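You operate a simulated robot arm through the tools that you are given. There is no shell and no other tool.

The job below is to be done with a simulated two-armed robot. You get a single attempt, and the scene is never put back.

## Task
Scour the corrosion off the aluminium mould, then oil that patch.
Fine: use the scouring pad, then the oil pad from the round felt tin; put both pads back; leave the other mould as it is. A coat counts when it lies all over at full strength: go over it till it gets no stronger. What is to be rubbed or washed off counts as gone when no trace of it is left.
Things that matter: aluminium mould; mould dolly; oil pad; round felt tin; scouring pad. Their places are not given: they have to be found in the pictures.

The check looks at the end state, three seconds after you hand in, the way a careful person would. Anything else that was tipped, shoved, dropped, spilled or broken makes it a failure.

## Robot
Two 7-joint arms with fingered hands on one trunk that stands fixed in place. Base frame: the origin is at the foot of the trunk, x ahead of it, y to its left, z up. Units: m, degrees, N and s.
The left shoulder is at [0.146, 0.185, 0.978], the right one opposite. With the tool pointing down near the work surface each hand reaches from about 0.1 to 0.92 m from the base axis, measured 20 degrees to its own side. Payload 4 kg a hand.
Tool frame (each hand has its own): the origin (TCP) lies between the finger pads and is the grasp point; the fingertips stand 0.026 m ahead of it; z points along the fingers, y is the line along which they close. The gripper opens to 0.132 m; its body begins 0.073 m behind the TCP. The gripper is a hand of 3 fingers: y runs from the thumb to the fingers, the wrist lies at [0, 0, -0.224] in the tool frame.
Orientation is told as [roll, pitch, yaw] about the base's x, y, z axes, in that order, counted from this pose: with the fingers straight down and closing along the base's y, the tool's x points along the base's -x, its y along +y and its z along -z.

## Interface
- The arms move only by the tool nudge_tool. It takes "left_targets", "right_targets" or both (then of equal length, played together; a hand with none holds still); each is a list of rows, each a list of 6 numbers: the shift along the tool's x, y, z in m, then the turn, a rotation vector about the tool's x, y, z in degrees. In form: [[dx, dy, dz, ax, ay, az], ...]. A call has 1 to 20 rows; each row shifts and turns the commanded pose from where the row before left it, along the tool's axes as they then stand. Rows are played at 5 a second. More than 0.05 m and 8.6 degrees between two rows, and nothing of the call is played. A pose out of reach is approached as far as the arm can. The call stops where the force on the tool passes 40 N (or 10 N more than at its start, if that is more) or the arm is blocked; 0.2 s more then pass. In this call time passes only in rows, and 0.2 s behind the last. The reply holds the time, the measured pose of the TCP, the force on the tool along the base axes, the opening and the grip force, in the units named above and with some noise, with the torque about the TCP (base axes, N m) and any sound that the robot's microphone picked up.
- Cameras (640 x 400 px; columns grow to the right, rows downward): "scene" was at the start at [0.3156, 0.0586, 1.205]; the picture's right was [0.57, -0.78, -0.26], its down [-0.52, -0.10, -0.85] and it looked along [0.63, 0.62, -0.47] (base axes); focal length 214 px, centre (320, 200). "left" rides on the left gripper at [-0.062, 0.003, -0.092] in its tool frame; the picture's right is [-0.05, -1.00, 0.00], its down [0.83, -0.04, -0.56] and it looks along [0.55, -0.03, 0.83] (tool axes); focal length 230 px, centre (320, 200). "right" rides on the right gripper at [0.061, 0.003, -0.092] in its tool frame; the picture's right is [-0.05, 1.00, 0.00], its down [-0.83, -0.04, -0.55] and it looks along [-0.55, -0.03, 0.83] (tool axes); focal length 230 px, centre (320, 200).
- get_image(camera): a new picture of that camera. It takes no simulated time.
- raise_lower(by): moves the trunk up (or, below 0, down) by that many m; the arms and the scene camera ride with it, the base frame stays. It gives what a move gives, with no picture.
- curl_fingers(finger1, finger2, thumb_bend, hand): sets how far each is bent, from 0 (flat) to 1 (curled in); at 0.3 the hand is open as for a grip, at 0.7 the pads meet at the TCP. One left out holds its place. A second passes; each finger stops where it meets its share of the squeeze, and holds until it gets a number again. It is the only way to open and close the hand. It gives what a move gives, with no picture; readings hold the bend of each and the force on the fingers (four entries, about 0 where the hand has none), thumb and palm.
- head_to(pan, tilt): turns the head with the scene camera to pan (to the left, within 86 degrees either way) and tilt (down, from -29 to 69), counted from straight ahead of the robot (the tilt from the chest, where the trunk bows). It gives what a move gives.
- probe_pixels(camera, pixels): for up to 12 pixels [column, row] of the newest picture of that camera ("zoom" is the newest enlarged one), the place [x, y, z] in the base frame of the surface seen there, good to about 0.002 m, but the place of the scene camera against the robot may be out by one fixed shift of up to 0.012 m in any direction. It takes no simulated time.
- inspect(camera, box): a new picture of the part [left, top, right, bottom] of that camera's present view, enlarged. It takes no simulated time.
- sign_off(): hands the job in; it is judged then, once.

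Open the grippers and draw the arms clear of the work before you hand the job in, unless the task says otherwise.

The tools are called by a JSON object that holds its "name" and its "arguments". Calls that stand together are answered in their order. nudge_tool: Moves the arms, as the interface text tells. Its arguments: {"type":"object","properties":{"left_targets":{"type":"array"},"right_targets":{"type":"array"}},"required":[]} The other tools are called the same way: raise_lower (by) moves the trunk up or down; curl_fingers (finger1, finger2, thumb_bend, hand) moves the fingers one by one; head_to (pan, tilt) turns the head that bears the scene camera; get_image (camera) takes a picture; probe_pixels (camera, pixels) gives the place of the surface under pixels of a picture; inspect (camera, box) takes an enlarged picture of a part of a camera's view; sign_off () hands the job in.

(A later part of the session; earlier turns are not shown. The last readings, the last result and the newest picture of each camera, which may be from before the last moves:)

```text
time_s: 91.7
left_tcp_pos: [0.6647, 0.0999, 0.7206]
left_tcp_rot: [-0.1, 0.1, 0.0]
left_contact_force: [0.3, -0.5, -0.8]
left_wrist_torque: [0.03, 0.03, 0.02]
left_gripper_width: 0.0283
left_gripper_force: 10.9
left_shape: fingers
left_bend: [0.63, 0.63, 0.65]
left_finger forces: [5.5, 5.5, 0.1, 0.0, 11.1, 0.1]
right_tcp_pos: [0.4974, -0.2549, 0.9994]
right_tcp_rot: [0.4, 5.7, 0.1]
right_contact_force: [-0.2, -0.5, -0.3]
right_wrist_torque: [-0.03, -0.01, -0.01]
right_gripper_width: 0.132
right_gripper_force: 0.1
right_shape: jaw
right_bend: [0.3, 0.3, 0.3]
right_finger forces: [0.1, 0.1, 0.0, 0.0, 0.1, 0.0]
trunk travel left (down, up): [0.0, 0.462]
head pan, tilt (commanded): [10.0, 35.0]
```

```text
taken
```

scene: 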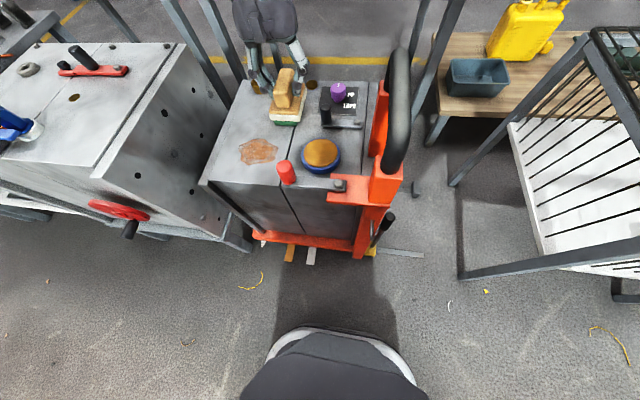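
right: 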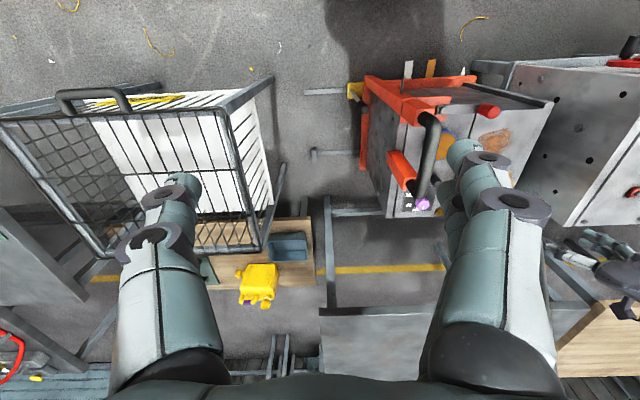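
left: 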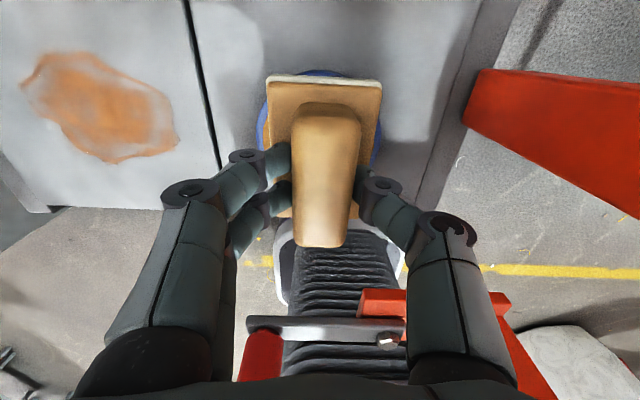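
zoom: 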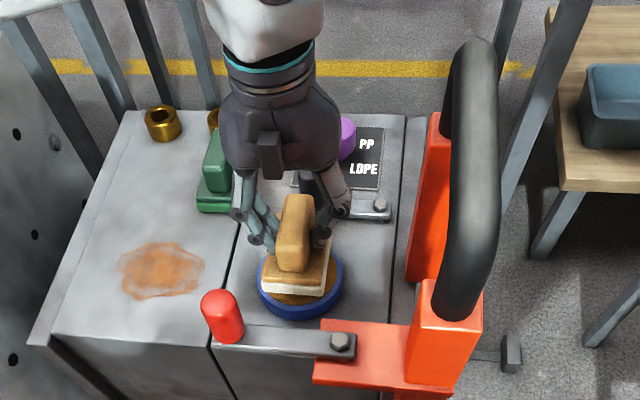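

Clear all round. I lower 9 mm and then creep 1 mm at a time onto the felt.

{"name": "nudge_tool", "arguments": {"left_targets": [[0, 0, 0.009, 0, 0, 0], [0, 0, 0.0015, 0, 0, 0], [0, 0, 0.001, 0, 0, 0], [0, 0, 0.001, 0, 0, 0], [0, 0, 0, 0, 0, 0]]}}

```text
time_s: 92.9
left_tcp_pos: [0.6656, 0.0995, 0.7096]
left_tcp_rot: [0.0, 0.1, 0.0]
left_contact_force: [0.4, 0.5, -0.2]
left_wrist_torque: [-0.03, -0.01, 0.02]
left_gripper_width: 0.0283
left_gripper_force: 11.1
left_shape: fingers
left_bend: [0.63, 0.63, 0.65]
left_finger forces: [5.6, 5.5, 0.1, 0.0, 11.0, 0.0]
right_tcp_pos: [0.4961, -0.2562, 0.9983]
right_tcp_rot: [0.4, 5.7, 0.1]
right_contact_force: [-0.1, -0.1, 0.2]
right_wrist_torque: [-0.02, -0.03, 0.02]
right_gripper_width: 0.1318
right_gripper_force: 0.0
right_shape: jaw
right_bend: [0.3, 0.3, 0.3]
right_finger forces: [0.0, 0.0, 0.0, 0.1, 0.0, 0.1]
trunk travel left (down, up): [0.0, 0.462]
head pan, tilt (commanded): [10.0, 35.0]
```

Maybe a first touch at z≈0.7096. Two more millimetres.

{"name": "nudge_tool", "arguments": {"left_targets": [[0, 0, 0.001, 0, 0, 0], [0, 0, 0.001, 0, 0, 0], [0, 0, 0, 0, 0, 0], [0, 0, 0, 0, 0, 0]]}}

```text
time_s: 93.9
left_tcp_pos: [0.6641, 0.0997, 0.7081]
left_tcp_rot: [0.0, 0.1, 0.1]
left_contact_force: [0.1, 0.8, -2.2]
left_wrist_torque: [0.0, 0.0, 0.0]
left_gripper_width: 0.0286
left_gripper_force: 10.9
left_shape: fingers
left_bend: [0.63, 0.63, 0.65]
left_finger forces: [5.5, 5.4, 0.1, 0.0, 10.9, 0.0]
right_tcp_pos: [0.497, -0.2548, 0.999]
right_tcp_rot: [0.3, 5.8, 0.1]
right_contact_force: [-0.6, -0.8, -0.4]
right_wrist_torque: [0.03, -0.02, 0.0]
right_gripper_width: 0.1319
right_gripper_force: 0.0
right_shape: jaw
right_bend: [0.3, 0.3, 0.3]
right_finger forces: [0.0, 0.1, 0.0, 0.0, 0.1, 0.0]
trunk travel left (down, up): [0.0, 0.462]
head pan, tilt (commanded): [10.0, 35.0]
```

Not touching yet. I go on two more millimetres.

{"name": "nudge_tool", "arguments": {"left_targets": [[0, 0, 0.001, 0, 0, 0], [0, 0, 0.001, 0, 0, 0], [0, 0, 0, 0, 0, 0], [0, 0, 0, 0, 0, 0]]}}

```text
time_s: 94.9
left_tcp_pos: [0.6643, 0.1, 0.7058]
left_tcp_rot: [0.1, 0.1, 0.0]
left_contact_force: [0.5, 0.4, 0.6]
left_wrist_torque: [-0.04, -0.02, -0.03]
left_gripper_width: 0.0284
left_gripper_force: 12.2
left_shape: fingers
left_bend: [0.63, 0.63, 0.65]
left_finger forces: [6.0, 5.8, 0.1, 0.0, 11.7, 0.0]
right_tcp_pos: [0.498, -0.2549, 0.9988]
right_tcp_rot: [0.3, 5.8, 0.1]
right_contact_force: [-0.2, 0.8, -0.6]
right_wrist_torque: [-0.03, 0.01, -0.01]
right_gripper_width: 0.1317
right_gripper_force: 0.1
right_shape: jaw
right_bend: [0.3, 0.3, 0.3]
right_finger forces: [0.0, 0.0, 0.1, 0.0, 0.0, 0.1]
trunk travel left (down, up): [0.0, 0.462]
head pan, tilt (commanded): [10.0, 35.0]
```

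Contact with the felt (grip force up, about 2 N). I press 1 mm more and dwell to soak the pad.

{"name": "nudge_tool", "arguments": {"left_targets": [[0, 0, 0.0012, 0, 0, 0], [0, 0, 0, 0, 0, 0], [0, 0, 0, 0, 0, 0], [0, 0, 0, 0, 0, 0], [0, 0, 0, 0, 0, 0], [0, 0, 0, 0, 0, 0], [0, 0, 0, 0, 0, 0], [0, 0, 0, 0, 0, 0]]}}

{"name": "inspect", "arguments": {"camera": "scene", "box": [260, 80, 400, 190]}}

```text
time_s: 96.7
left_tcp_pos: [0.6642, 0.1002, 0.7055]
left_tcp_rot: [0.1, -0.1, 0.0]
left_contact_force: [2.7, 0.3, 6.9]
left_wrist_torque: [-0.02, -0.07, 0.02]
left_gripper_width: 0.0283
left_gripper_force: 12.3
left_shape: fingers
left_bend: [0.63, 0.63, 0.66]
left_finger forces: [6.7, 6.4, 0.1, 0.0, 12.3, 0.0]
right_tcp_pos: [0.4968, -0.2552, 0.9987]
right_tcp_rot: [0.3, 5.6, 0.1]
right_contact_force: [0.5, 0.2, 0.7]
right_wrist_torque: [-0.01, -0.01, 0.0]
right_gripper_width: 0.1317
right_gripper_force: 0.1
right_shape: jaw
right_bend: [0.3, 0.3, 0.3]
right_finger forces: [0.1, 0.1, 0.0, 0.0, 0.0, 0.0]
trunk travel left (down, up): [0.0, 0.462]
head pan, tilt (commanded): [10.0, 35.0]
```

```text
3.64 times, centred on (330, 135) of scene
```

zoom: 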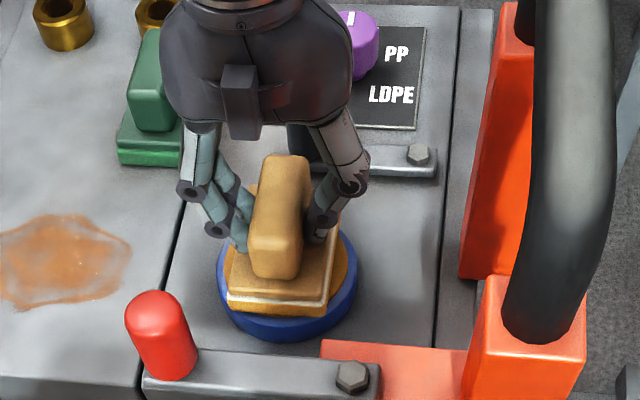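

Pressed with about 8 N for over a second; the pad's felt edge now looks amber, so it took oil. I lift it straight up and check the tin stays put.

{"name": "nudge_tool", "arguments": {"left_targets": [[0, 0, -0.005, 0, 0, 0], [0, 0, -0.02, 0, 0, 0], [0, 0, -0.035, 0, 0, 0], [0, 0, -0.04, 0, 0, 0]]}}

{"name": "get_image", "arguments": {"camera": "scene"}}

{"name": "inspect", "arguments": {"camera": "scene", "box": [220, 30, 440, 210]}}

```text
time_s: 97.7
left_tcp_pos: [0.6653, 0.1041, 0.8051]
left_tcp_rot: [-0.1, 0.0, 0.1]
left_contact_force: [0.1, -0.7, -1.4]
left_wrist_torque: [-0.01, -0.03, -0.02]
left_gripper_width: 0.0285
left_gripper_force: 11.2
left_shape: fingers
left_bend: [0.63, 0.63, 0.66]
left_finger forces: [5.6, 5.7, 0.1, 0.0, 11.5, 0.0]
right_tcp_pos: [0.498, -0.2553, 0.9978]
right_tcp_rot: [0.3, 5.7, 0.1]
right_contact_force: [-1.2, -0.3, -0.1]
right_wrist_torque: [-0.04, -0.02, 0.02]
right_gripper_width: 0.1316
right_gripper_force: 0.0
right_shape: jaw
right_bend: [0.3, 0.3, 0.3]
right_finger forces: [0.0, 0.1, 0.0, 0.0, 0.1, 0.0]
trunk travel left (down, up): [0.0, 0.462]
head pan, tilt (commanded): [10.0, 35.0]
```

```text
taken
```

scene: 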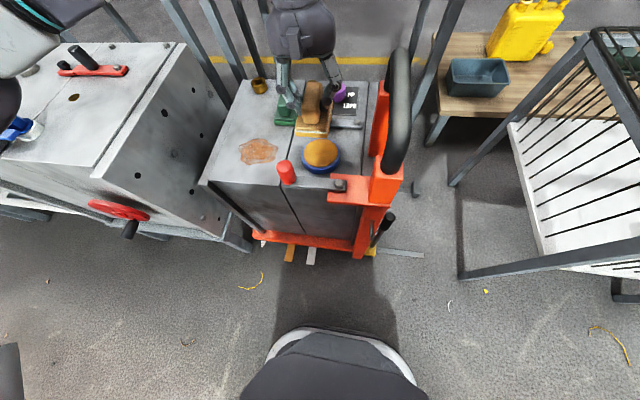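

```text
2.22 times, centred on (330, 120) of scene
```

zoom: 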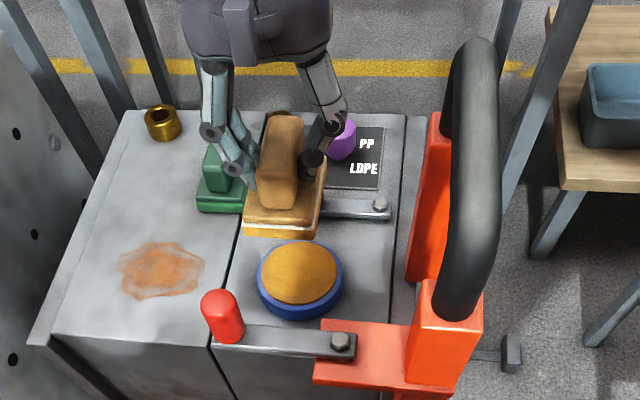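

The felt layer is now amber and the tin stayed in place. I carry the oil pad up and over to the cleaned patch.

{"name": "nudge_tool", "arguments": {"left_targets": [[0.0023, 0.0327, -0.0192, 0, 0, 0], [0.0023, 0.0327, -0.0192, 0, 0, 0], [0.0023, 0.0327, -0.0192, 0, 0, 0], [0.0023, 0.0327, -0.0192, 0, 0, 0], [0.0023, 0.0327, -0.0192, 0, 0, 0], [0.0023, 0.0327, -0.0192, 0, 0, 0], [0.0049, 0.0369, 0, 0, 0, 0], [0.0049, 0.0369, 0, 0, 0, 0], [0.0049, 0.0369, 0, 0, 0, 0], [0.0049, 0.0369, 0, 0, 0, 0], [0.0049, 0.0369, 0, 0, 0, 0], [0.0049, 0.0369, 0, 0, 0, 0], [0.0049, 0.0369, 0, 0, 0, 0], [0.0049, 0.0369, 0, 0, 0, 0], [0, 0, 0, 0, 0, 0]]}}

{"name": "get_image", "arguments": {"camera": "left"}}

{"name": "head_to", "arguments": {"pan": 40, "tilt": 22}}

{"name": "get_image", "arguments": {"camera": "scene"}}

```text
time_s: 100.9
left_tcp_pos: [0.6129, 0.5908, 0.9218]
left_tcp_rot: [0.0, 0.0, 0.1]
left_contact_force: [0.0, 0.2, -1.4]
left_wrist_torque: [-0.02, 0.01, -0.01]
left_gripper_width: 0.0285
left_gripper_force: 11.9
left_shape: fingers
left_bend: [0.63, 0.63, 0.66]
left_finger forces: [5.8, 5.7, 0.1, 0.0, 11.4, 0.0]
right_tcp_pos: [0.4978, -0.2551, 0.9994]
right_tcp_rot: [0.5, 5.8, 0.1]
right_contact_force: [-0.2, -0.2, 1.5]
right_wrist_torque: [-0.03, -0.07, 0.03]
right_gripper_width: 0.1318
right_gripper_force: 0.0
right_shape: jaw
right_bend: [0.3, 0.3, 0.3]
right_finger forces: [0.0, 0.0, 0.1, 0.0, 0.1, 0.0]
trunk travel left (down, up): [0.0, 0.462]
head pan, tilt (commanded): [10.0, 35.0]
```

```text
taken
```

left: 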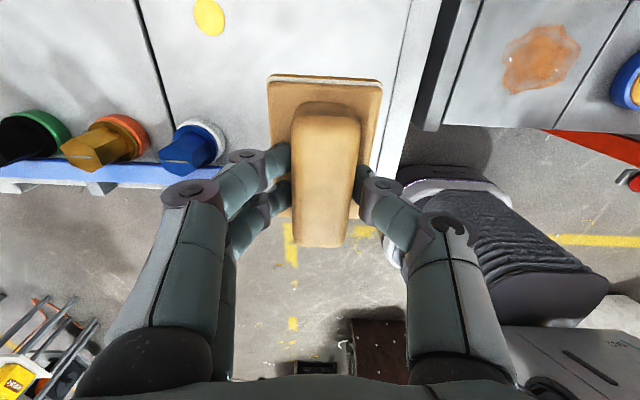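

```text
time_s: 101.8
left_tcp_pos: [0.6123, 0.5899, 0.9214]
left_tcp_rot: [0.0, 0.1, 0.0]
left_contact_force: [-0.2, 0.0, 0.3]
left_wrist_torque: [-0.01, 0.02, -0.03]
left_gripper_width: 0.0281
left_gripper_force: 11.8
left_shape: fingers
left_bend: [0.63, 0.63, 0.66]
left_finger forces: [5.7, 5.8, 0.0, 0.1, 11.5, 0.0]
right_tcp_pos: [0.4971, -0.2552, 0.9989]
right_tcp_rot: [0.3, 5.8, 0.2]
right_contact_force: [-1.0, -0.9, -0.3]
right_wrist_torque: [0.0, -0.02, 0.01]
right_gripper_width: 0.1318
right_gripper_force: 0.0
right_shape: jaw
right_bend: [0.3, 0.3, 0.3]
right_finger forces: [0.1, 0.0, 0.1, 0.0, 0.0, 0.1]
trunk travel left (down, up): [0.0, 0.462]
head pan, tilt (commanded): [40.0, 22.0]
```

```text
taken
```

scene: 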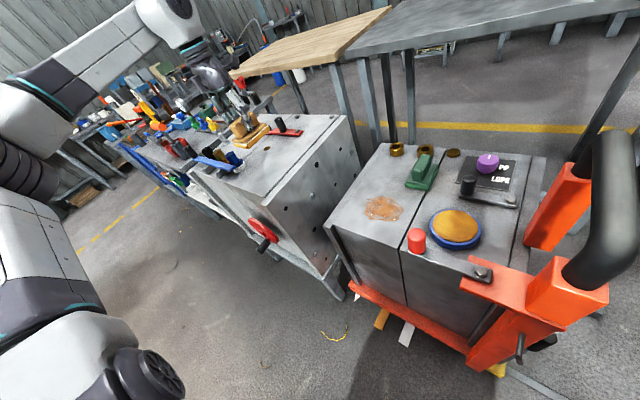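

Hand over the patch at (0.613,0.591,0.922). I lower it to z≈0.826, just above contact.

{"name": "nudge_tool", "arguments": {"left_targets": [[0.001, 0.005, 0.03, 0, 0, 0], [0, 0, 0.03, 0, 0, 0], [0, 0, 0.025, 0, 0, 0], [0, 0, 0.01, 0, 0, 0], [0, 0, 0.002, 0, 0, 0], [0, 0, 0.002, 0, 0, 0], [0, 0, 0, 0, 0, 0]]}}

```text
time_s: 103.4
left_tcp_pos: [0.6107, 0.5986, 0.8214]
left_tcp_rot: [0.0, 0.1, 0.0]
left_contact_force: [0.2, -0.2, -1.1]
left_wrist_torque: [0.02, 0.0, 0.0]
left_gripper_width: 0.0285
left_gripper_force: 11.2
left_shape: fingers
left_bend: [0.63, 0.63, 0.66]
left_finger forces: [5.7, 5.6, 0.0, 0.0, 11.5, 0.0]
right_tcp_pos: [0.4973, -0.2551, 0.999]
right_tcp_rot: [0.3, 5.8, 0.1]
right_contact_force: [-0.4, 0.6, 0.0]
right_wrist_torque: [0.04, 0.01, -0.02]
right_gripper_width: 0.1319
right_gripper_force: 0.0
right_shape: jaw
right_bend: [0.3, 0.3, 0.3]
right_finger forces: [0.1, 0.0, 0.0, 0.0, 0.0, 0.0]
trunk travel left (down, up): [0.0, 0.462]
head pan, tilt (commanded): [40.0, 22.0]
```

Still free at z≈0.8214. I creep 3 mm down to touch.

{"name": "nudge_tool", "arguments": {"left_targets": [[0, 0, 0.001, 0, 0, 0], [0, 0, 0.001, 0, 0, 0], [0, 0, 0.001, 0, 0, 0], [0, 0, 0, 0, 0, 0], [0, 0, 0, 0, 0, 0]]}}

```text
time_s: 104.6
left_tcp_pos: [0.6096, 0.5967, 0.8177]
left_tcp_rot: [0.0, 0.0, 0.0]
left_contact_force: [0.8, 0.2, 0.3]
left_wrist_torque: [0.0, -0.04, 0.0]
left_gripper_width: 0.0282
left_gripper_force: 11.3
left_shape: fingers
left_bend: [0.63, 0.63, 0.66]
left_finger forces: [6.0, 5.8, 0.0, 0.0, 11.4, 0.0]
right_tcp_pos: [0.4968, -0.255, 0.9995]
right_tcp_rot: [0.3, 5.8, 0.1]
right_contact_force: [0.6, 0.4, 0.3]
right_wrist_torque: [0.01, 0.01, 0.01]
right_gripper_width: 0.1318
right_gripper_force: 0.0
right_shape: jaw
right_bend: [0.3, 0.3, 0.3]
right_finger forces: [0.0, 0.1, 0.0, 0.1, 0.0, 0.0]
trunk travel left (down, up): [0.0, 0.462]
head pan, tilt (commanded): [40.0, 22.0]
```

Contact begins (z≈0.8177). I press 1.2 mm more and rub over the patch: strokes along x at the middle, then at lower y.

{"name": "nudge_tool", "arguments": {"left_targets": [[0, 0, 0.0012, 0, 0, 0], [-0.01, 0, 0, 0, 0, 0], [-0.008, 0, 0, 0, 0, 0], [0.01, 0, 0, 0, 0, 0], [0.008, 0, 0, 0, 0, 0], [0.01, 0, 0, 0, 0, 0], [0.008, 0, 0, 0, 0, 0], [-0.01, 0, 0, 0, 0, 0], [-0.008, 0, 0, 0, 0, 0], [0, -0.012, 0, 0, 0, 0], [0, -0.012, 0, 0, 0, 0], [0, -0.004, 0, 0, 0, 0], [-0.01, 0, 0, 0, 0, 0], [-0.008, 0, 0, 0, 0, 0], [0.01, 0, 0, 0, 0, 0], [0.008, 0, 0, 0, 0, 0], [0.01, 0, 0, 0, 0, 0], [0.008, 0, 0, 0, 0, 0], [-0.01, 0, 0, 0, 0, 0], [-0.008, 0, 0, 0, 0, 0]]}}

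{"name": "nudge_tool", "arguments": {"left_targets": [[0, 0.012, 0, 0, 0, 0], [0, 0.012, 0, 0, 0, 0], [0, 0.012, 0, 0, 0, 0], [0, 0.012, 0, 0, 0, 0], [0, 0.004, 0, 0, 0, 0], [-0.01, 0, 0, 0, 0, 0], [-0.008, 0, 0, 0, 0, 0], [0.01, 0, 0, 0, 0, 0], [0.008, 0, 0, 0, 0, 0], [0.01, 0, 0, 0, 0, 0], [0.008, 0, 0, 0, 0, 0], [-0.01, 0, 0, 0, 0, 0], [-0.008, 0, 0, 0, 0, 0], [0, -0.012, 0, 0, 0, 0], [0, -0.012, 0, 0, 0, 0]]}}

{"name": "get_image", "arguments": {"camera": "left"}}

```text
time_s: 108.8
left_tcp_pos: [0.6104, 0.5689, 0.8176]
left_tcp_rot: [0.0, 0.1, 0.0]
left_contact_force: [-3.3, 1.8, 7.9]
left_wrist_torque: [0.0, 0.06, 0.02]
left_gripper_width: 0.0286
left_gripper_force: 13.5
left_shape: fingers
left_bend: [0.64, 0.64, 0.66]
left_finger forces: [6.8, 7.2, 0.1, 0.0, 12.1, 0.1]
right_tcp_pos: [0.4961, -0.2564, 1.0001]
right_tcp_rot: [0.4, 5.7, 0.0]
right_contact_force: [0.6, -0.1, -0.2]
right_wrist_torque: [0.0, 0.03, -0.02]
right_gripper_width: 0.1317
right_gripper_force: 0.1
right_shape: jaw
right_bend: [0.3, 0.3, 0.3]
right_finger forces: [0.1, 0.0, 0.1, 0.0, 0.0, 0.0]
trunk travel left (down, up): [0.0, 0.462]
head pan, tilt (commanded): [40.0, 22.0]
```

```text
time_s: 112.0
left_tcp_pos: [0.6102, 0.5987, 0.8176]
left_tcp_rot: [0.0, 0.1, 0.0]
left_contact_force: [0.6, 2.5, 5.2]
left_wrist_torque: [0.06, -0.01, -0.02]
left_gripper_width: 0.0285
left_gripper_force: 13.0
left_shape: fingers
left_bend: [0.64, 0.64, 0.66]
left_finger forces: [7.0, 7.0, 0.0, 0.1, 11.3, 0.0]
right_tcp_pos: [0.4957, -0.2551, 0.9994]
right_tcp_rot: [0.4, 5.7, 0.2]
right_contact_force: [1.0, 1.4, -0.7]
right_wrist_torque: [0.01, -0.04, 0.04]
right_gripper_width: 0.1318
right_gripper_force: 0.1
right_shape: jaw
right_bend: [0.3, 0.3, 0.3]
right_finger forces: [0.0, 0.0, 0.0, 0.1, 0.0, 0.0]
trunk travel left (down, up): [0.0, 0.462]
head pan, tilt (commanded): [40.0, 22.0]
```

```text
taken
```

left: 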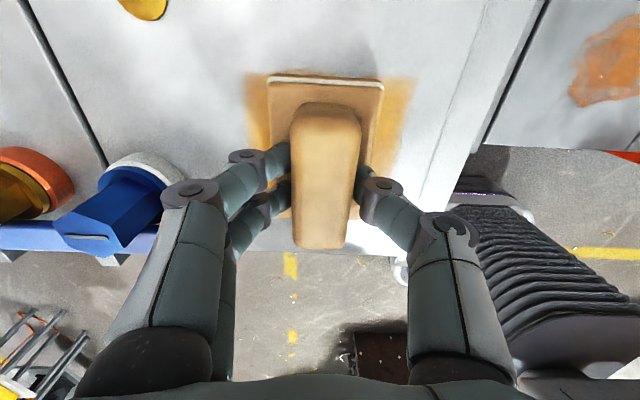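

An amber oil film shows around the pad, (250–412, 75–200). I go over it again with two more rounds of strokes, then look.

{"name": "nudge_tool", "arguments": {"left_targets": [[-0.01, 0, 0, 0, 0, 0], [-0.008, 0, 0, 0, 0, 0], [0.01, 0, 0, 0, 0, 0], [0.008, 0, 0, 0, 0, 0], [0.01, 0, 0, 0, 0, 0], [0.008, 0, 0, 0, 0, 0], [0, -0.012, 0, 0, 0, 0], [0, -0.012, 0, 0, 0, 0], [0, -0.004, 0, 0, 0, 0], [-0.01, 0, 0, 0, 0, 0], [-0.008, 0, 0, 0, 0, 0], [-0.01, 0, 0, 0, 0, 0], [-0.008, 0, 0, 0, 0, 0], [0, 0.012, 0, 0, 0, 0], [0, 0.012, 0, 0, 0, 0], [0, 0.012, 0, 0, 0, 0], [0, 0.012, 0, 0, 0, 0], [0, 0.002, 0, 0, 0, 0], [0.01, 0, 0, 0, 0, 0], [0.008, 0, 0, 0, 0, 0]]}}

{"name": "nudge_tool", "arguments": {"left_targets": [[0.01, 0, 0, 0, 0, 0], [0.008, 0, 0, 0, 0, 0], [0, -0.012, 0, 0, 0, 0], [0, -0.012, 0, 0, 0, 0], [0, -0.012, 0, 0, 0, 0], [0, -0.012, 0, 0, 0, 0], [-0.01, 0, 0, 0, 0, 0], [-0.008, 0, 0, 0, 0, 0], [0, 0.012, 0, 0, 0, 0], [0, 0.012, 0, 0, 0, 0], [0, 0.012, 0, 0, 0, 0], [0, 0.012, 0, 0, 0, 0], [-0.01, 0, 0, 0, 0, 0], [-0.008, 0, 0, 0, 0, 0], [0, -0.012, 0, 0, 0, 0], [0, -0.012, 0, 0, 0, 0], [0.01, 0, 0, 0, 0, 0], [0.008, 0, 0, 0, 0, 0]]}}

{"name": "get_image", "arguments": {"camera": "left"}}

```text
time_s: 116.2
left_tcp_pos: [0.6109, 0.6174, 0.8176]
left_tcp_rot: [0.0, 0.1, 0.1]
left_contact_force: [2.9, 0.8, 7.5]
left_wrist_torque: [-0.03, -0.08, 0.05]
left_gripper_width: 0.0286
left_gripper_force: 12.7
left_shape: fingers
left_bend: [0.64, 0.64, 0.66]
left_finger forces: [6.6, 6.6, 0.1, 0.1, 12.1, 0.1]
right_tcp_pos: [0.4981, -0.2556, 0.9974]
right_tcp_rot: [0.4, 5.7, 0.1]
right_contact_force: [-0.1, -0.5, 0.1]
right_wrist_torque: [0.02, -0.03, -0.02]
right_gripper_width: 0.1319
right_gripper_force: 0.0
right_shape: jaw
right_bend: [0.3, 0.3, 0.3]
right_finger forces: [0.0, 0.1, 0.1, 0.1, 0.0, 0.1]
trunk travel left (down, up): [0.0, 0.462]
head pan, tilt (commanded): [40.0, 22.0]
```

```text
time_s: 120.0
left_tcp_pos: [0.6091, 0.5921, 0.8175]
left_tcp_rot: [0.1, 0.1, 0.0]
left_contact_force: [1.2, -0.1, 4.0]
left_wrist_torque: [-0.02, -0.05, 0.02]
left_gripper_width: 0.0287
left_gripper_force: 12.0
left_shape: fingers
left_bend: [0.64, 0.64, 0.66]
left_finger forces: [6.0, 5.9, 0.0, 0.0, 12.1, 0.0]
right_tcp_pos: [0.4965, -0.2555, 0.9997]
right_tcp_rot: [0.4, 5.7, -0.1]
right_contact_force: [-0.4, -0.3, 0.2]
right_wrist_torque: [0.01, -0.01, -0.05]
right_gripper_width: 0.132
right_gripper_force: 0.1
right_shape: jaw
right_bend: [0.3, 0.3, 0.3]
right_finger forces: [0.0, 0.0, 0.0, 0.1, 0.1, 0.1]
trunk travel left (down, up): [0.0, 0.462]
head pan, tilt (commanded): [40.0, 22.0]
```

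```text
taken
```

left: 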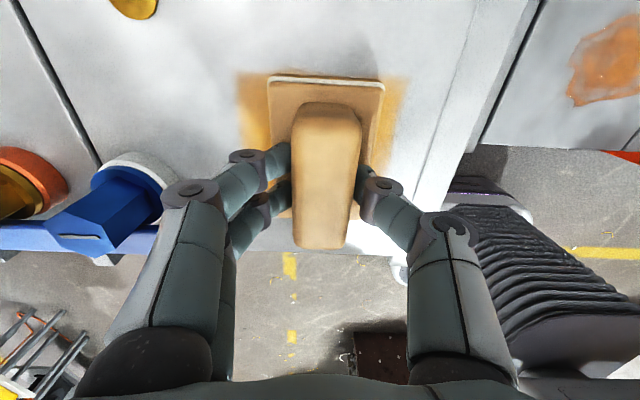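

I lift off and shift aside to see the oiled area.

{"name": "nudge_tool", "arguments": {"left_targets": [[0, 0, -0.01, 0, 0, 0], [0, 0, -0.03, 0, 0, 0], [0, -0.01, -0.04, 0, 0, 0], [0.008, -0.04, -0.01, 0, 0, 0], [0.008, -0.045, 0, 0, 0, 0], [0.008, -0.045, 0, 0, 0, 0], [0, -0.045, 0, 0, 0, 0]]}}

{"name": "get_image", "arguments": {"camera": "left"}}

{"name": "inspect", "arguments": {"camera": "left", "box": [20, 0, 260, 190]}}

{"name": "get_image", "arguments": {"camera": "scene"}}

```text
time_s: 121.6
left_tcp_pos: [0.5855, 0.4093, 0.9085]
left_tcp_rot: [0.0, 0.1, 0.1]
left_contact_force: [-0.7, -0.8, -1.5]
left_wrist_torque: [0.04, -0.02, -0.01]
left_gripper_width: 0.0286
left_gripper_force: 11.7
left_shape: fingers
left_bend: [0.64, 0.64, 0.66]
left_finger forces: [5.7, 5.7, 0.1, 0.0, 11.5, 0.0]
right_tcp_pos: [0.4966, -0.2547, 0.9975]
right_tcp_rot: [0.4, 5.9, 0.1]
right_contact_force: [-0.3, -0.4, 0.0]
right_wrist_torque: [0.02, 0.0, -0.03]
right_gripper_width: 0.132
right_gripper_force: 0.0
right_shape: jaw
right_bend: [0.3, 0.3, 0.3]
right_finger forces: [0.1, 0.0, 0.1, 0.0, 0.1, 0.0]
trunk travel left (down, up): [0.0, 0.462]
head pan, tilt (commanded): [40.0, 22.0]
```

```text
taken
```

left: 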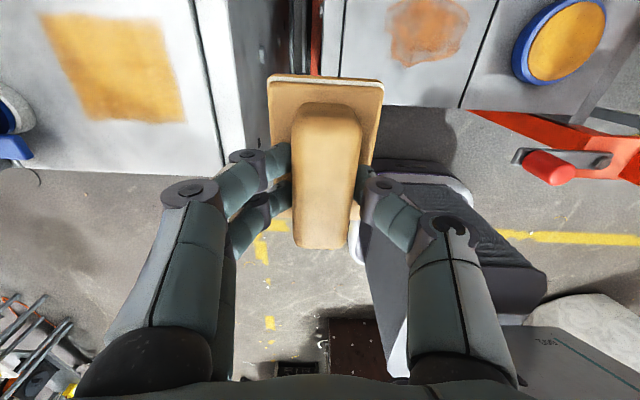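

```text
2.11 times, centred on (140, 95) of left
```

zoom: 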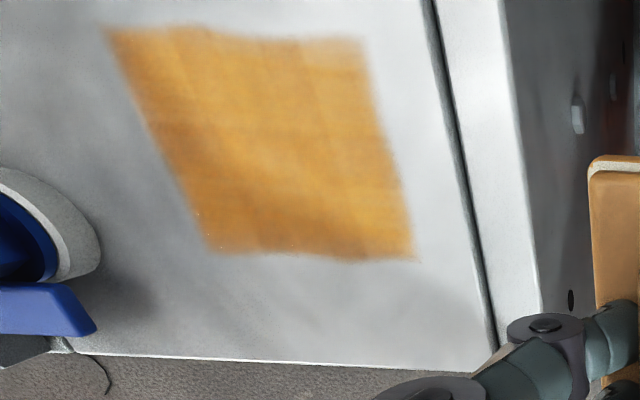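

```text
taken
```

scene: 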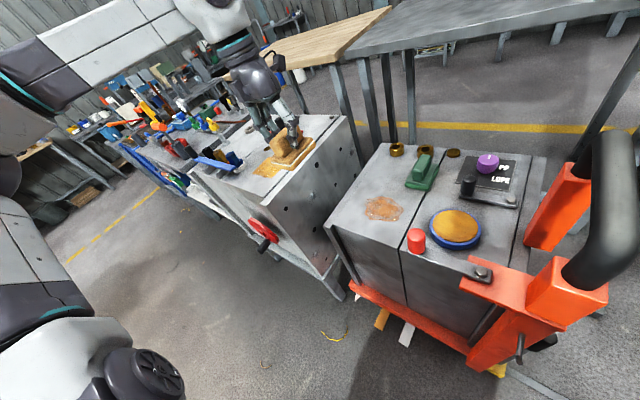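

The film is an amber rectangle covering the place, a little mottled. I probe its corners and look at the pad's felt for whether it still holds oil.

{"name": "inspect", "arguments": {"camera": "left", "box": [30, 0, 200, 135]}}

{"name": "probe_pixels", "arguments": {"camera": "left", "pixels": [[40, 15], [163, 18], [85, 118], [184, 121], [115, 70]]}}

{"name": "inspect", "arguments": {"camera": "scene", "box": [230, 100, 350, 200]}}

```text
2.96 times, centred on (115, 68) of left
```

zoom: 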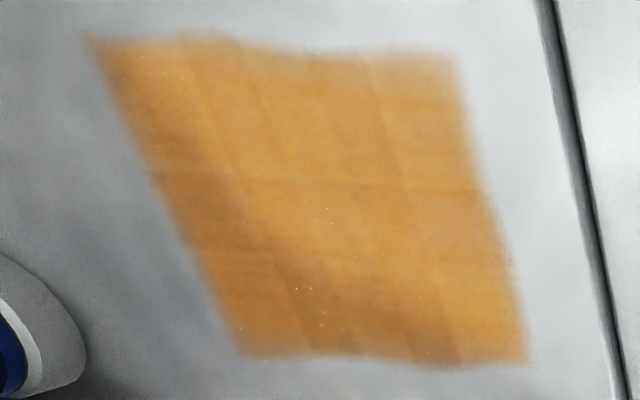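

```text
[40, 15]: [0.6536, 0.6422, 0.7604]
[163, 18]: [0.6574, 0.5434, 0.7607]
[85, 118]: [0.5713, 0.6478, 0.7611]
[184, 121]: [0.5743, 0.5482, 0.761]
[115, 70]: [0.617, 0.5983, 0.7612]
```

```text
4.00 times, centred on (290, 150) of scene
```

zoom: 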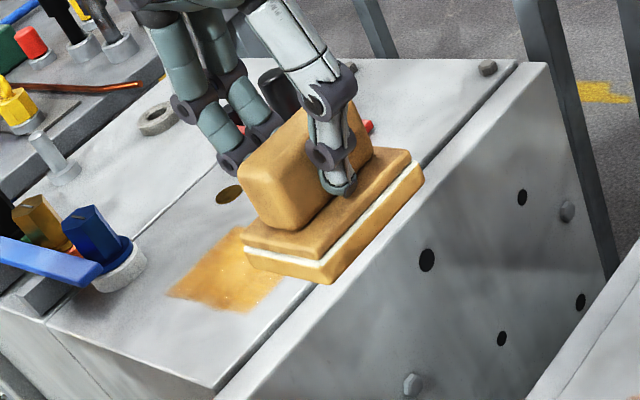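

The film lies over x 0.572–0.656, y 0.546–0.645, evidently the whole patch field, with faint stroke lines; the felt is still amber. I go back for more strokes, with a wider y range, to bring it to full strength.

{"name": "nudge_tool", "arguments": {"left_targets": [[-0.0051, 0.0376, 0, 0, 0, 0], [-0.0051, 0.0376, 0, 0, 0, 0], [-0.0051, 0.0376, 0, 0, 0, 0], [-0.0051, 0.0376, 0, 0, 0, 0], [-0.0051, 0.0376, 0, 0, 0, 0], [0, 0, 0.03, 0, 0, 0], [0, 0, 0.03, 0, 0, 0], [0, 0, 0.024, 0, 0, 0], [0, 0, 0.002, 0, 0, 0], [0, 0, 0.002, 0, 0, 0], [0, 0, 0.001, 0, 0, 0], [0, 0, 0, 0, 0, 0]]}}

```text
time_s: 124.2
left_tcp_pos: [0.6125, 0.5974, 0.8194]
left_tcp_rot: [0.0, 0.2, 0.0]
left_contact_force: [-0.5, -0.1, -1.0]
left_wrist_torque: [0.01, 0.0, -0.01]
left_gripper_width: 0.0287
left_gripper_force: 11.1
left_shape: fingers
left_bend: [0.64, 0.64, 0.66]
left_finger forces: [5.6, 5.8, 0.1, 0.0, 11.5, 0.0]
right_tcp_pos: [0.4967, -0.2537, 0.9995]
right_tcp_rot: [0.3, 5.8, 0.1]
right_contact_force: [0.2, 0.0, -0.5]
right_wrist_torque: [0.02, -0.02, 0.0]
right_gripper_width: 0.132
right_gripper_force: 0.1
right_shape: jaw
right_bend: [0.3, 0.3, 0.3]
right_finger forces: [0.1, 0.1, 0.2, 0.1, 0.0, 0.1]
trunk travel left (down, up): [0.0, 0.462]
head pan, tilt (commanded): [40.0, 22.0]
```

Just above contact. I press about 3 mm more in command and raster the whole field: five y-lines from 0.562 to 0.626 with full x sweeps.

{"name": "nudge_tool", "arguments": {"left_targets": [[0, 0, 0.0015, 0, 0, 0], [0, 0, 0.0017, 0, 0, 0], [0, -0.012, 0, 0, 0, 0], [0, -0.012, 0, 0, 0, 0], [0, -0.011, 0, 0, 0, 0], [-0.01, 0, 0, 0, 0, 0], [-0.01, 0, 0, 0, 0, 0], [0.0133, 0, 0, 0, 0, 0], [0.0133, 0, 0, 0, 0, 0], [0.0134, 0, 0, 0, 0, 0], [0, 0.008, 0, 0, 0, 0], [0, 0.008, 0, 0, 0, 0], [-0.0133, 0, 0, 0, 0, 0], [-0.0133, 0, 0, 0, 0, 0], [-0.0134, 0, 0, 0, 0, 0], [0, 0.008, 0, 0, 0, 0], [0, 0.008, 0, 0, 0, 0], [0.0133, 0, 0, 0, 0, 0], [0.0133, 0, 0, 0, 0, 0], [0.0134, 0, 0, 0, 0, 0]]}}

{"name": "nudge_tool", "arguments": {"left_targets": [[0, 0.008, 0, 0, 0, 0], [0, 0.008, 0, 0, 0, 0], [-0.0133, 0, 0, 0, 0, 0], [-0.0133, 0, 0, 0, 0, 0], [-0.0134, 0, 0, 0, 0, 0], [0, 0.008, 0, 0, 0, 0], [0, 0.008, 0, 0, 0, 0], [0.0133, 0, 0, 0, 0, 0], [0.0133, 0, 0, 0, 0, 0], [0.0134, 0, 0, 0, 0, 0], [-0.0133, 0, 0, 0, 0, 0], [-0.0133, 0, 0, 0, 0, 0], [-0.0134, 0, 0, 0, 0, 0], [0, -0.01, 0, 0, 0, 0], [0, -0.011, 0, 0, 0, 0], [0, -0.011, 0, 0, 0, 0], [0.01, 0, 0, 0, 0, 0], [0.01, 0, 0, 0, 0, 0]]}}

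{"name": "nudge_tool", "arguments": {"left_targets": [[0, 0, -0.01, 0, 0, 0], [0, 0, -0.03, 0, 0, 0], [0, -0.01, -0.04, 0, 0, 0], [0.008, -0.04, -0.01, 0, 0, 0], [0.008, -0.045, 0, 0, 0, 0], [0.008, -0.045, 0, 0, 0, 0], [0, -0.045, 0, 0, 0, 0]]}}

{"name": "get_image", "arguments": {"camera": "left"}}

{"name": "inspect", "arguments": {"camera": "left", "box": [30, 0, 200, 135]}}

```text
time_s: 128.4
left_tcp_pos: [0.5916, 0.5943, 0.8159]
left_tcp_rot: [0.1, 0.0, 0.0]
left_contact_force: [3.6, 0.3, 11.3]
left_wrist_torque: [-0.05, -0.09, 0.02]
left_gripper_width: 0.0284
left_gripper_force: 13.0
left_shape: fingers
left_bend: [0.65, 0.65, 0.66]
left_finger forces: [6.6, 6.2, 0.1, 0.0, 12.7, 0.1]
right_tcp_pos: [0.4973, -0.2549, 0.9988]
right_tcp_rot: [0.4, 5.7, 0.1]
right_contact_force: [-0.1, -0.6, 0.3]
right_wrist_torque: [0.0, -0.02, 0.02]
right_gripper_width: 0.1317
right_gripper_force: 0.1
right_shape: jaw
right_bend: [0.3, 0.3, 0.3]
right_finger forces: [0.0, 0.1, 0.1, 0.1, 0.1, 0.0]
trunk travel left (down, up): [0.0, 0.462]
head pan, tilt (commanded): [40.0, 22.0]
```

```text
time_s: 132.2
left_tcp_pos: [0.6115, 0.5941, 0.8158]
left_tcp_rot: [0.0, 0.0, 0.0]
left_contact_force: [5.2, -1.3, 11.5]
left_wrist_torque: [0.03, -0.09, 0.03]
left_gripper_width: 0.0282
left_gripper_force: 13.6
left_shape: fingers
left_bend: [0.65, 0.65, 0.66]
left_finger forces: [6.4, 6.5, 0.0, 0.0, 13.4, 0.0]
right_tcp_pos: [0.4964, -0.2556, 1.0003]
right_tcp_rot: [0.4, 5.7, 0.0]
right_contact_force: [0.4, 0.4, -0.3]
right_wrist_torque: [0.0, -0.01, -0.02]
right_gripper_width: 0.1319
right_gripper_force: 0.2
right_shape: jaw
right_bend: [0.3, 0.3, 0.3]
right_finger forces: [0.0, 0.0, 0.0, 0.0, 0.1, 0.0]
trunk travel left (down, up): [0.0, 0.462]
head pan, tilt (commanded): [40.0, 22.0]
```

```text
time_s: 133.8
left_tcp_pos: [0.5878, 0.4096, 0.9028]
left_tcp_rot: [0.0, 0.0, 0.0]
left_contact_force: [0.8, -0.9, -0.7]
left_wrist_torque: [0.04, 0.04, 0.02]
left_gripper_width: 0.0284
left_gripper_force: 11.9
left_shape: fingers
left_bend: [0.64, 0.64, 0.66]
left_finger forces: [5.8, 5.8, 0.1, 0.0, 11.4, 0.1]
right_tcp_pos: [0.498, -0.2556, 0.9978]
right_tcp_rot: [0.4, 5.9, 0.1]
right_contact_force: [-0.8, -0.7, 0.2]
right_wrist_torque: [0.0, -0.02, 0.0]
right_gripper_width: 0.1319
right_gripper_force: 0.1
right_shape: jaw
right_bend: [0.3, 0.3, 0.3]
right_finger forces: [0.0, 0.0, 0.0, 0.1, 0.0, 0.0]
trunk travel left (down, up): [0.0, 0.462]
head pan, tilt (commanded): [40.0, 22.0]
```

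```text
taken
```

left: 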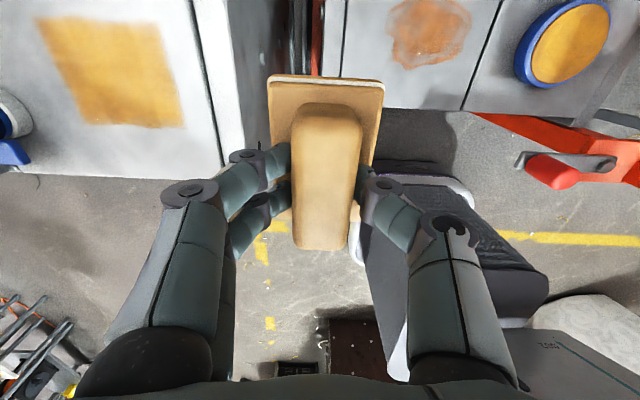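

```text
2.96 times, centred on (115, 68) of left
```

zoom: 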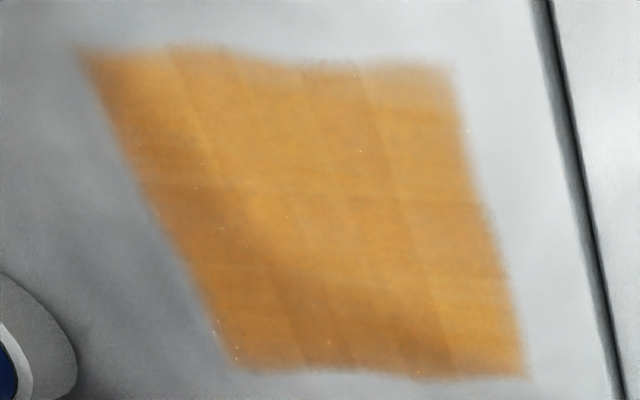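

The film looks the same as before this round, so it may be at full strength — or the pad may be spent. I check the felt's colour in the scene view.

{"name": "inspect", "arguments": {"camera": "scene", "box": [230, 100, 350, 200]}}

{"name": "inspect", "arguments": {"camera": "scene", "box": [260, 120, 330, 180]}}

```text
4.00 times, centred on (290, 150) of scene
```

zoom: 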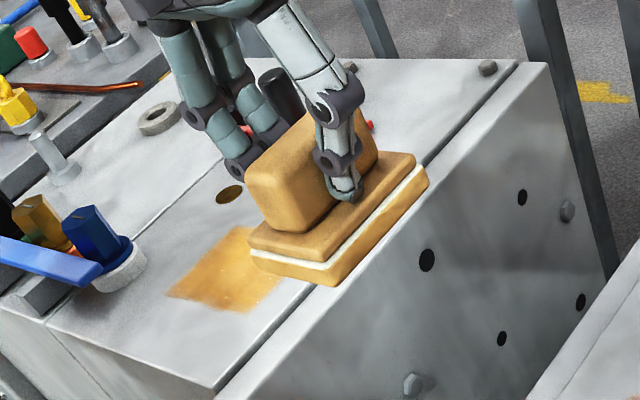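

```text
6.67 times, centred on (295, 150) of scene
```

zoom: 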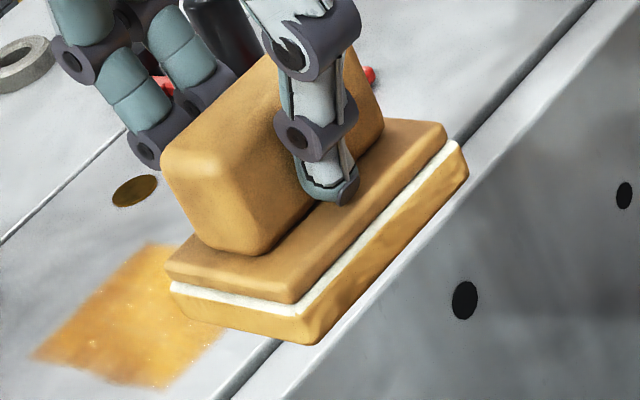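

The felt is still amber and full, and the film hasn't grown stronger. I do one last raster with strokes along y, including the edges, and compare again.

{"name": "nudge_tool", "arguments": {"left_targets": [[-0.0051, 0.0376, 0, 0, 0, 0], [-0.0051, 0.0376, 0, 0, 0, 0], [-0.0051, 0.0376, 0, 0, 0, 0], [-0.0051, 0.0376, 0, 0, 0, 0], [-0.0051, 0.0376, 0, 0, 0, 0], [0, 0, 0.03, 0, 0, 0], [0, 0, 0.03, 0, 0, 0], [0, 0, 0.022, 0, 0, 0], [0, 0, 0.002, 0, 0, 0], [0, 0, 0.001, 0, 0, 0], [0, 0, 0, 0, 0, 0]]}}

```text
time_s: 136.2
left_tcp_pos: [0.6131, 0.598, 0.8185]
left_tcp_rot: [0.0, 0.1, 0.0]
left_contact_force: [-0.1, -0.7, -0.6]
left_wrist_torque: [-0.03, 0.02, 0.03]
left_gripper_width: 0.0287
left_gripper_force: 11.4
left_shape: fingers
left_bend: [0.64, 0.64, 0.66]
left_finger forces: [5.7, 5.7, 0.0, 0.0, 11.5, 0.1]
right_tcp_pos: [0.497, -0.2544, 0.9984]
right_tcp_rot: [0.2, 5.8, 0.1]
right_contact_force: [-0.5, 1.0, 0.4]
right_wrist_torque: [0.0, -0.01, 0.01]
right_gripper_width: 0.1319
right_gripper_force: 0.0
right_shape: jaw
right_bend: [0.3, 0.3, 0.3]
right_finger forces: [0.0, 0.0, 0.1, 0.0, 0.1, 0.0]
trunk travel left (down, up): [0.0, 0.462]
head pan, tilt (commanded): [40.0, 22.0]
```

Just above contact again. I press and stroke along y at three x-lines.

{"name": "nudge_tool", "arguments": {"left_targets": [[0, 0, 0.0013, 0, 0, 0], [0, 0, 0.0015, 0, 0, 0], [0, -0.012, 0, 0, 0, 0], [0, -0.012, 0, 0, 0, 0], [0, -0.012, 0, 0, 0, 0], [0, 0.0128, 0, 0, 0, 0], [0, 0.0128, 0, 0, 0, 0], [0, 0.0128, 0, 0, 0, 0], [0, 0.0128, 0, 0, 0, 0], [0, 0.0128, 0, 0, 0, 0], [-0.008, 0, 0, 0, 0, 0], [-0.008, 0, 0, 0, 0, 0], [0, -0.0128, 0, 0, 0, 0], [0, -0.0128, 0, 0, 0, 0], [0, -0.0128, 0, 0, 0, 0], [0, -0.0128, 0, 0, 0, 0], [0, -0.0128, 0, 0, 0, 0]]}}

{"name": "nudge_tool", "arguments": {"left_targets": [[0.0113, 0, 0, 0, 0, 0], [0.0113, 0, 0, 0, 0, 0], [0.0113, 0, 0, 0, 0, 0], [0, 0.0128, 0, 0, 0, 0], [0, 0.0128, 0, 0, 0, 0], [0, 0.0128, 0, 0, 0, 0], [0, 0.0128, 0, 0, 0, 0], [0, 0.0128, 0, 0, 0, 0], [0, -0.0128, 0, 0, 0, 0], [0, -0.0128, 0, 0, 0, 0], [0, -0.0128, 0, 0, 0, 0], [0, -0.0128, 0, 0, 0, 0], [0, -0.0128, 0, 0, 0, 0], [-0.009, 0, 0, 0, 0, 0], [-0.009, 0, 0, 0, 0, 0], [0, 0.0128, 0, 0, 0, 0], [0, 0.0128, 0, 0, 0, 0], [0, 0.01, 0, 0, 0, 0]]}}

{"name": "nudge_tool", "arguments": {"left_targets": [[0, 0, -0.01, 0, 0, 0], [0, 0, -0.03, 0, 0, 0], [0, -0.01, -0.04, 0, 0, 0], [0.008, -0.04, -0.01, 0, 0, 0], [0.008, -0.045, 0, 0, 0, 0], [0.008, -0.045, 0, 0, 0, 0], [0, -0.045, 0, 0, 0, 0]]}}

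{"name": "get_image", "arguments": {"camera": "left"}}

{"name": "inspect", "arguments": {"camera": "left", "box": [30, 0, 200, 135]}}

```text
time_s: 139.8
left_tcp_pos: [0.6295, 0.5605, 0.817]
left_tcp_rot: [0.0, 0.1, 0.1]
left_contact_force: [-0.4, 0.4, 1.8]
left_wrist_torque: [0.04, 0.02, -0.03]
left_gripper_width: 0.0283
left_gripper_force: 11.9
left_shape: fingers
left_bend: [0.64, 0.64, 0.66]
left_finger forces: [6.3, 6.1, 0.1, 0.0, 11.3, 0.0]
right_tcp_pos: [0.4958, -0.2549, 0.9985]
right_tcp_rot: [0.4, 5.8, 0.2]
right_contact_force: [-0.3, 0.1, -0.1]
right_wrist_torque: [0.0, -0.01, 0.01]
right_gripper_width: 0.1318
right_gripper_force: 0.0
right_shape: jaw
right_bend: [0.3, 0.3, 0.3]
right_finger forces: [0.0, 0.1, 0.0, 0.0, 0.0, 0.0]
trunk travel left (down, up): [0.0, 0.462]
head pan, tilt (commanded): [40.0, 22.0]
```

```text
time_s: 143.6
left_tcp_pos: [0.6132, 0.5986, 0.8171]
left_tcp_rot: [0.0, 0.0, 0.1]
left_contact_force: [0.1, 0.6, -1.1]
left_wrist_torque: [0.0, 0.0, -0.02]
left_gripper_width: 0.0284
left_gripper_force: 12.1
left_shape: fingers
left_bend: [0.64, 0.64, 0.66]
left_finger forces: [5.8, 5.8, 0.0, 0.0, 11.6, 0.0]
right_tcp_pos: [0.4974, -0.2537, 0.9983]
right_tcp_rot: [0.3, 5.8, 0.1]
right_contact_force: [-0.3, 0.6, 0.0]
right_wrist_torque: [-0.04, -0.02, -0.01]
right_gripper_width: 0.1317
right_gripper_force: 0.1
right_shape: jaw
right_bend: [0.3, 0.3, 0.3]
right_finger forces: [0.0, 0.0, 0.0, 0.1, 0.1, 0.1]
trunk travel left (down, up): [0.0, 0.462]
head pan, tilt (commanded): [40.0, 22.0]
```

```text
time_s: 145.2
left_tcp_pos: [0.5876, 0.4134, 0.9071]
left_tcp_rot: [0.0, 0.1, 0.1]
left_contact_force: [0.2, 0.3, -0.6]
left_wrist_torque: [0.03, 0.03, 0.03]
left_gripper_width: 0.0284
left_gripper_force: 11.0
left_shape: fingers
left_bend: [0.64, 0.64, 0.66]
left_finger forces: [5.8, 5.8, 0.1, 0.1, 11.6, 0.0]
right_tcp_pos: [0.4977, -0.2559, 0.9986]
right_tcp_rot: [0.4, 5.8, 0.1]
right_contact_force: [0.0, -0.1, 0.4]
right_wrist_torque: [0.02, -0.03, -0.03]
right_gripper_width: 0.132
right_gripper_force: 0.1
right_shape: jaw
right_bend: [0.3, 0.3, 0.3]
right_finger forces: [0.1, 0.0, 0.1, 0.0, 0.0, 0.0]
trunk travel left (down, up): [0.0, 0.462]
head pan, tilt (commanded): [40.0, 22.0]
```

```text
taken
```

left: 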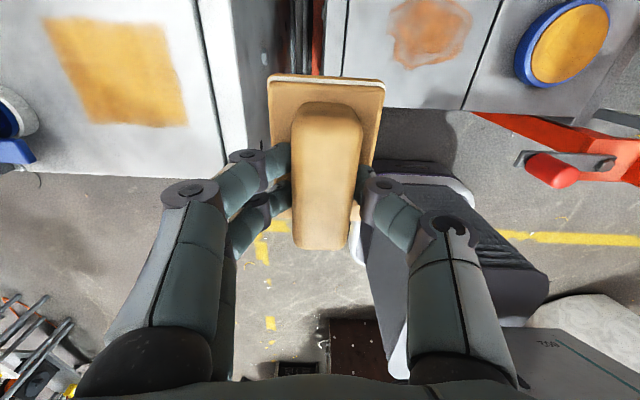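

```text
2.96 times, centred on (115, 68) of left
```

zoom: 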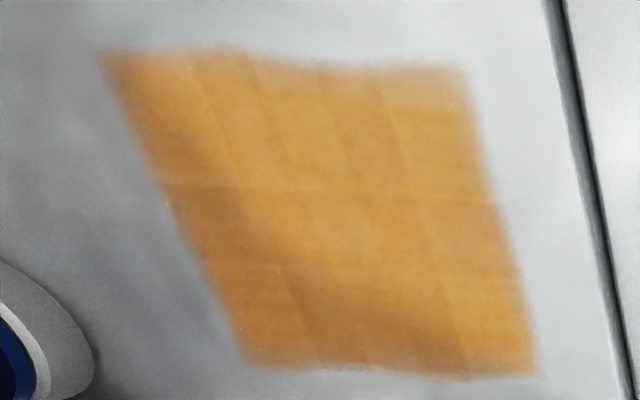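

The film looks the same in three views, so it seems saturated. To rule out that the pad had merely run dry, I fetch oil once more from the tin and compare after another round; first over to the tin.

{"name": "nudge_tool", "arguments": {"left_targets": [[-0.0085, -0.0348, 0.0113, 0, 0, 0], [-0.0085, -0.0348, 0.0113, 0, 0, 0], [-0.0085, -0.0348, 0.0113, 0, 0, 0], [-0.0085, -0.0348, 0.0113, 0, 0, 0], [-0.0085, -0.0348, 0.0113, 0, 0, 0], [-0.0085, -0.0348, 0.0113, 0, 0, 0], [-0.0085, -0.0348, 0.0113, 0, 0, 0], [-0.0085, -0.0348, 0.0113, 0, 0, 0], [-0.0085, -0.0348, 0.0113, 0, 0, 0], [0, 0, 0, 0, 0, 0]]}}

{"name": "get_image", "arguments": {"camera": "left"}}

{"name": "get_image", "arguments": {"camera": "scene"}}

```text
time_s: 147.4
left_tcp_pos: [0.6677, 0.1055, 0.807]
left_tcp_rot: [-0.1, 0.0, 0.3]
left_contact_force: [-1.3, 0.2, -0.9]
left_wrist_torque: [0.0, -0.02, 0.01]
left_gripper_width: 0.0285
left_gripper_force: 11.1
left_shape: fingers
left_bend: [0.64, 0.64, 0.66]
left_finger forces: [5.6, 5.6, 0.0, 0.0, 11.1, 0.0]
left hand out of reach, approached as far as the arm can: row 9
right_tcp_pos: [0.4966, -0.2554, 1.0006]
right_tcp_rot: [0.4, 5.6, 0.1]
right_contact_force: [-1.1, 0.8, 0.1]
right_wrist_torque: [0.02, -0.06, 0.0]
right_gripper_width: 0.1321
right_gripper_force: 0.1
right_shape: jaw
right_bend: [0.3, 0.3, 0.3]
right_finger forces: [0.0, 0.0, 0.1, 0.1, 0.0, 0.1]
trunk travel left (down, up): [0.0, 0.462]
head pan, tilt (commanded): [40.0, 22.0]
```

```text
taken
```

left: 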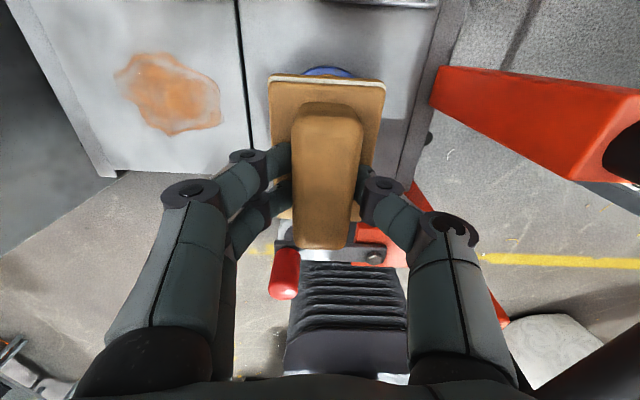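

```text
taken
```

scene: 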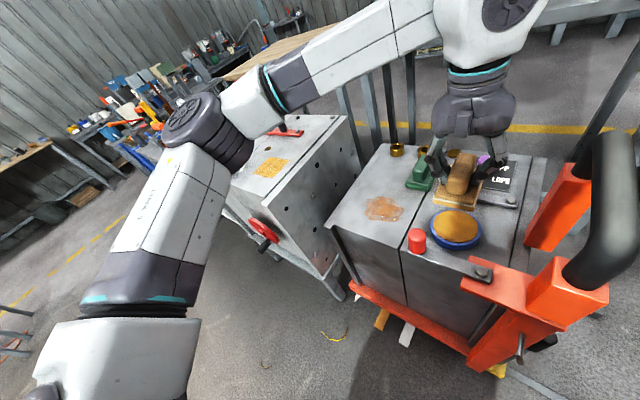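

The hand reached (0.668,0.106), nearly over the tin; the oiled patch is seen free at (271,167) in the scene. I enlarge that and go on lowering over the tin.

{"name": "inspect", "arguments": {"camera": "scene", "box": [230, 130, 320, 200]}}

{"name": "nudge_tool", "arguments": {"left_targets": [[0.002, -0.003, 0.03, 0, 0, 0], [0.001, -0.002, 0.03, 0, 0, 0], [0, 0, 0.025, 0, 0, 0], [0, 0, 0, 0, 0, 0]]}}

{"name": "inspect", "arguments": {"camera": "scene", "box": [370, 120, 530, 280]}}

```text
5.71 times, centred on (275, 165) of scene
```

zoom: 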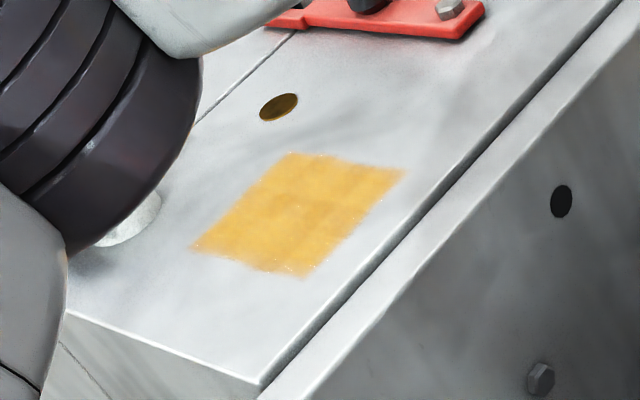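

```text
time_s: 148.4
left_tcp_pos: [0.6643, 0.0993, 0.7186]
left_tcp_rot: [-0.1, 0.0, 0.1]
left_contact_force: [0.7, 0.4, -1.5]
left_wrist_torque: [0.02, 0.03, -0.01]
left_gripper_width: 0.0285
left_gripper_force: 11.2
left_shape: fingers
left_bend: [0.64, 0.64, 0.66]
left_finger forces: [5.5, 5.6, 0.0, 0.0, 11.3, 0.1]
right_tcp_pos: [0.4975, -0.2549, 0.9996]
right_tcp_rot: [0.3, 5.6, 0.2]
right_contact_force: [-0.2, 0.0, 0.3]
right_wrist_torque: [0.02, 0.02, -0.01]
right_gripper_width: 0.1319
right_gripper_force: 0.1
right_shape: jaw
right_bend: [0.3, 0.3, 0.3]
right_finger forces: [0.0, 0.0, 0.1, 0.0, 0.0, 0.0]
trunk travel left (down, up): [0.0, 0.462]
head pan, tilt (commanded): [40.0, 22.0]
```

```text
2.50 times, centred on (450, 200) of scene
```

zoom: 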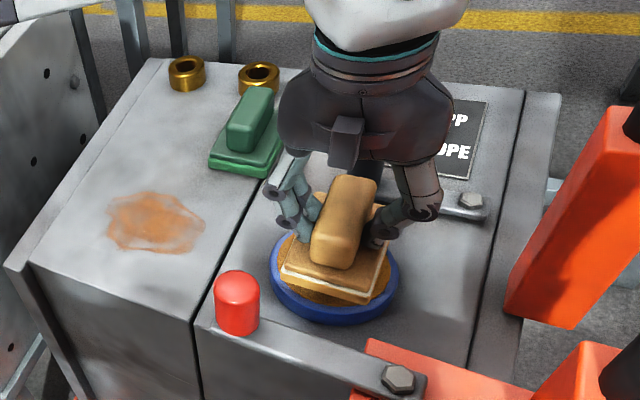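

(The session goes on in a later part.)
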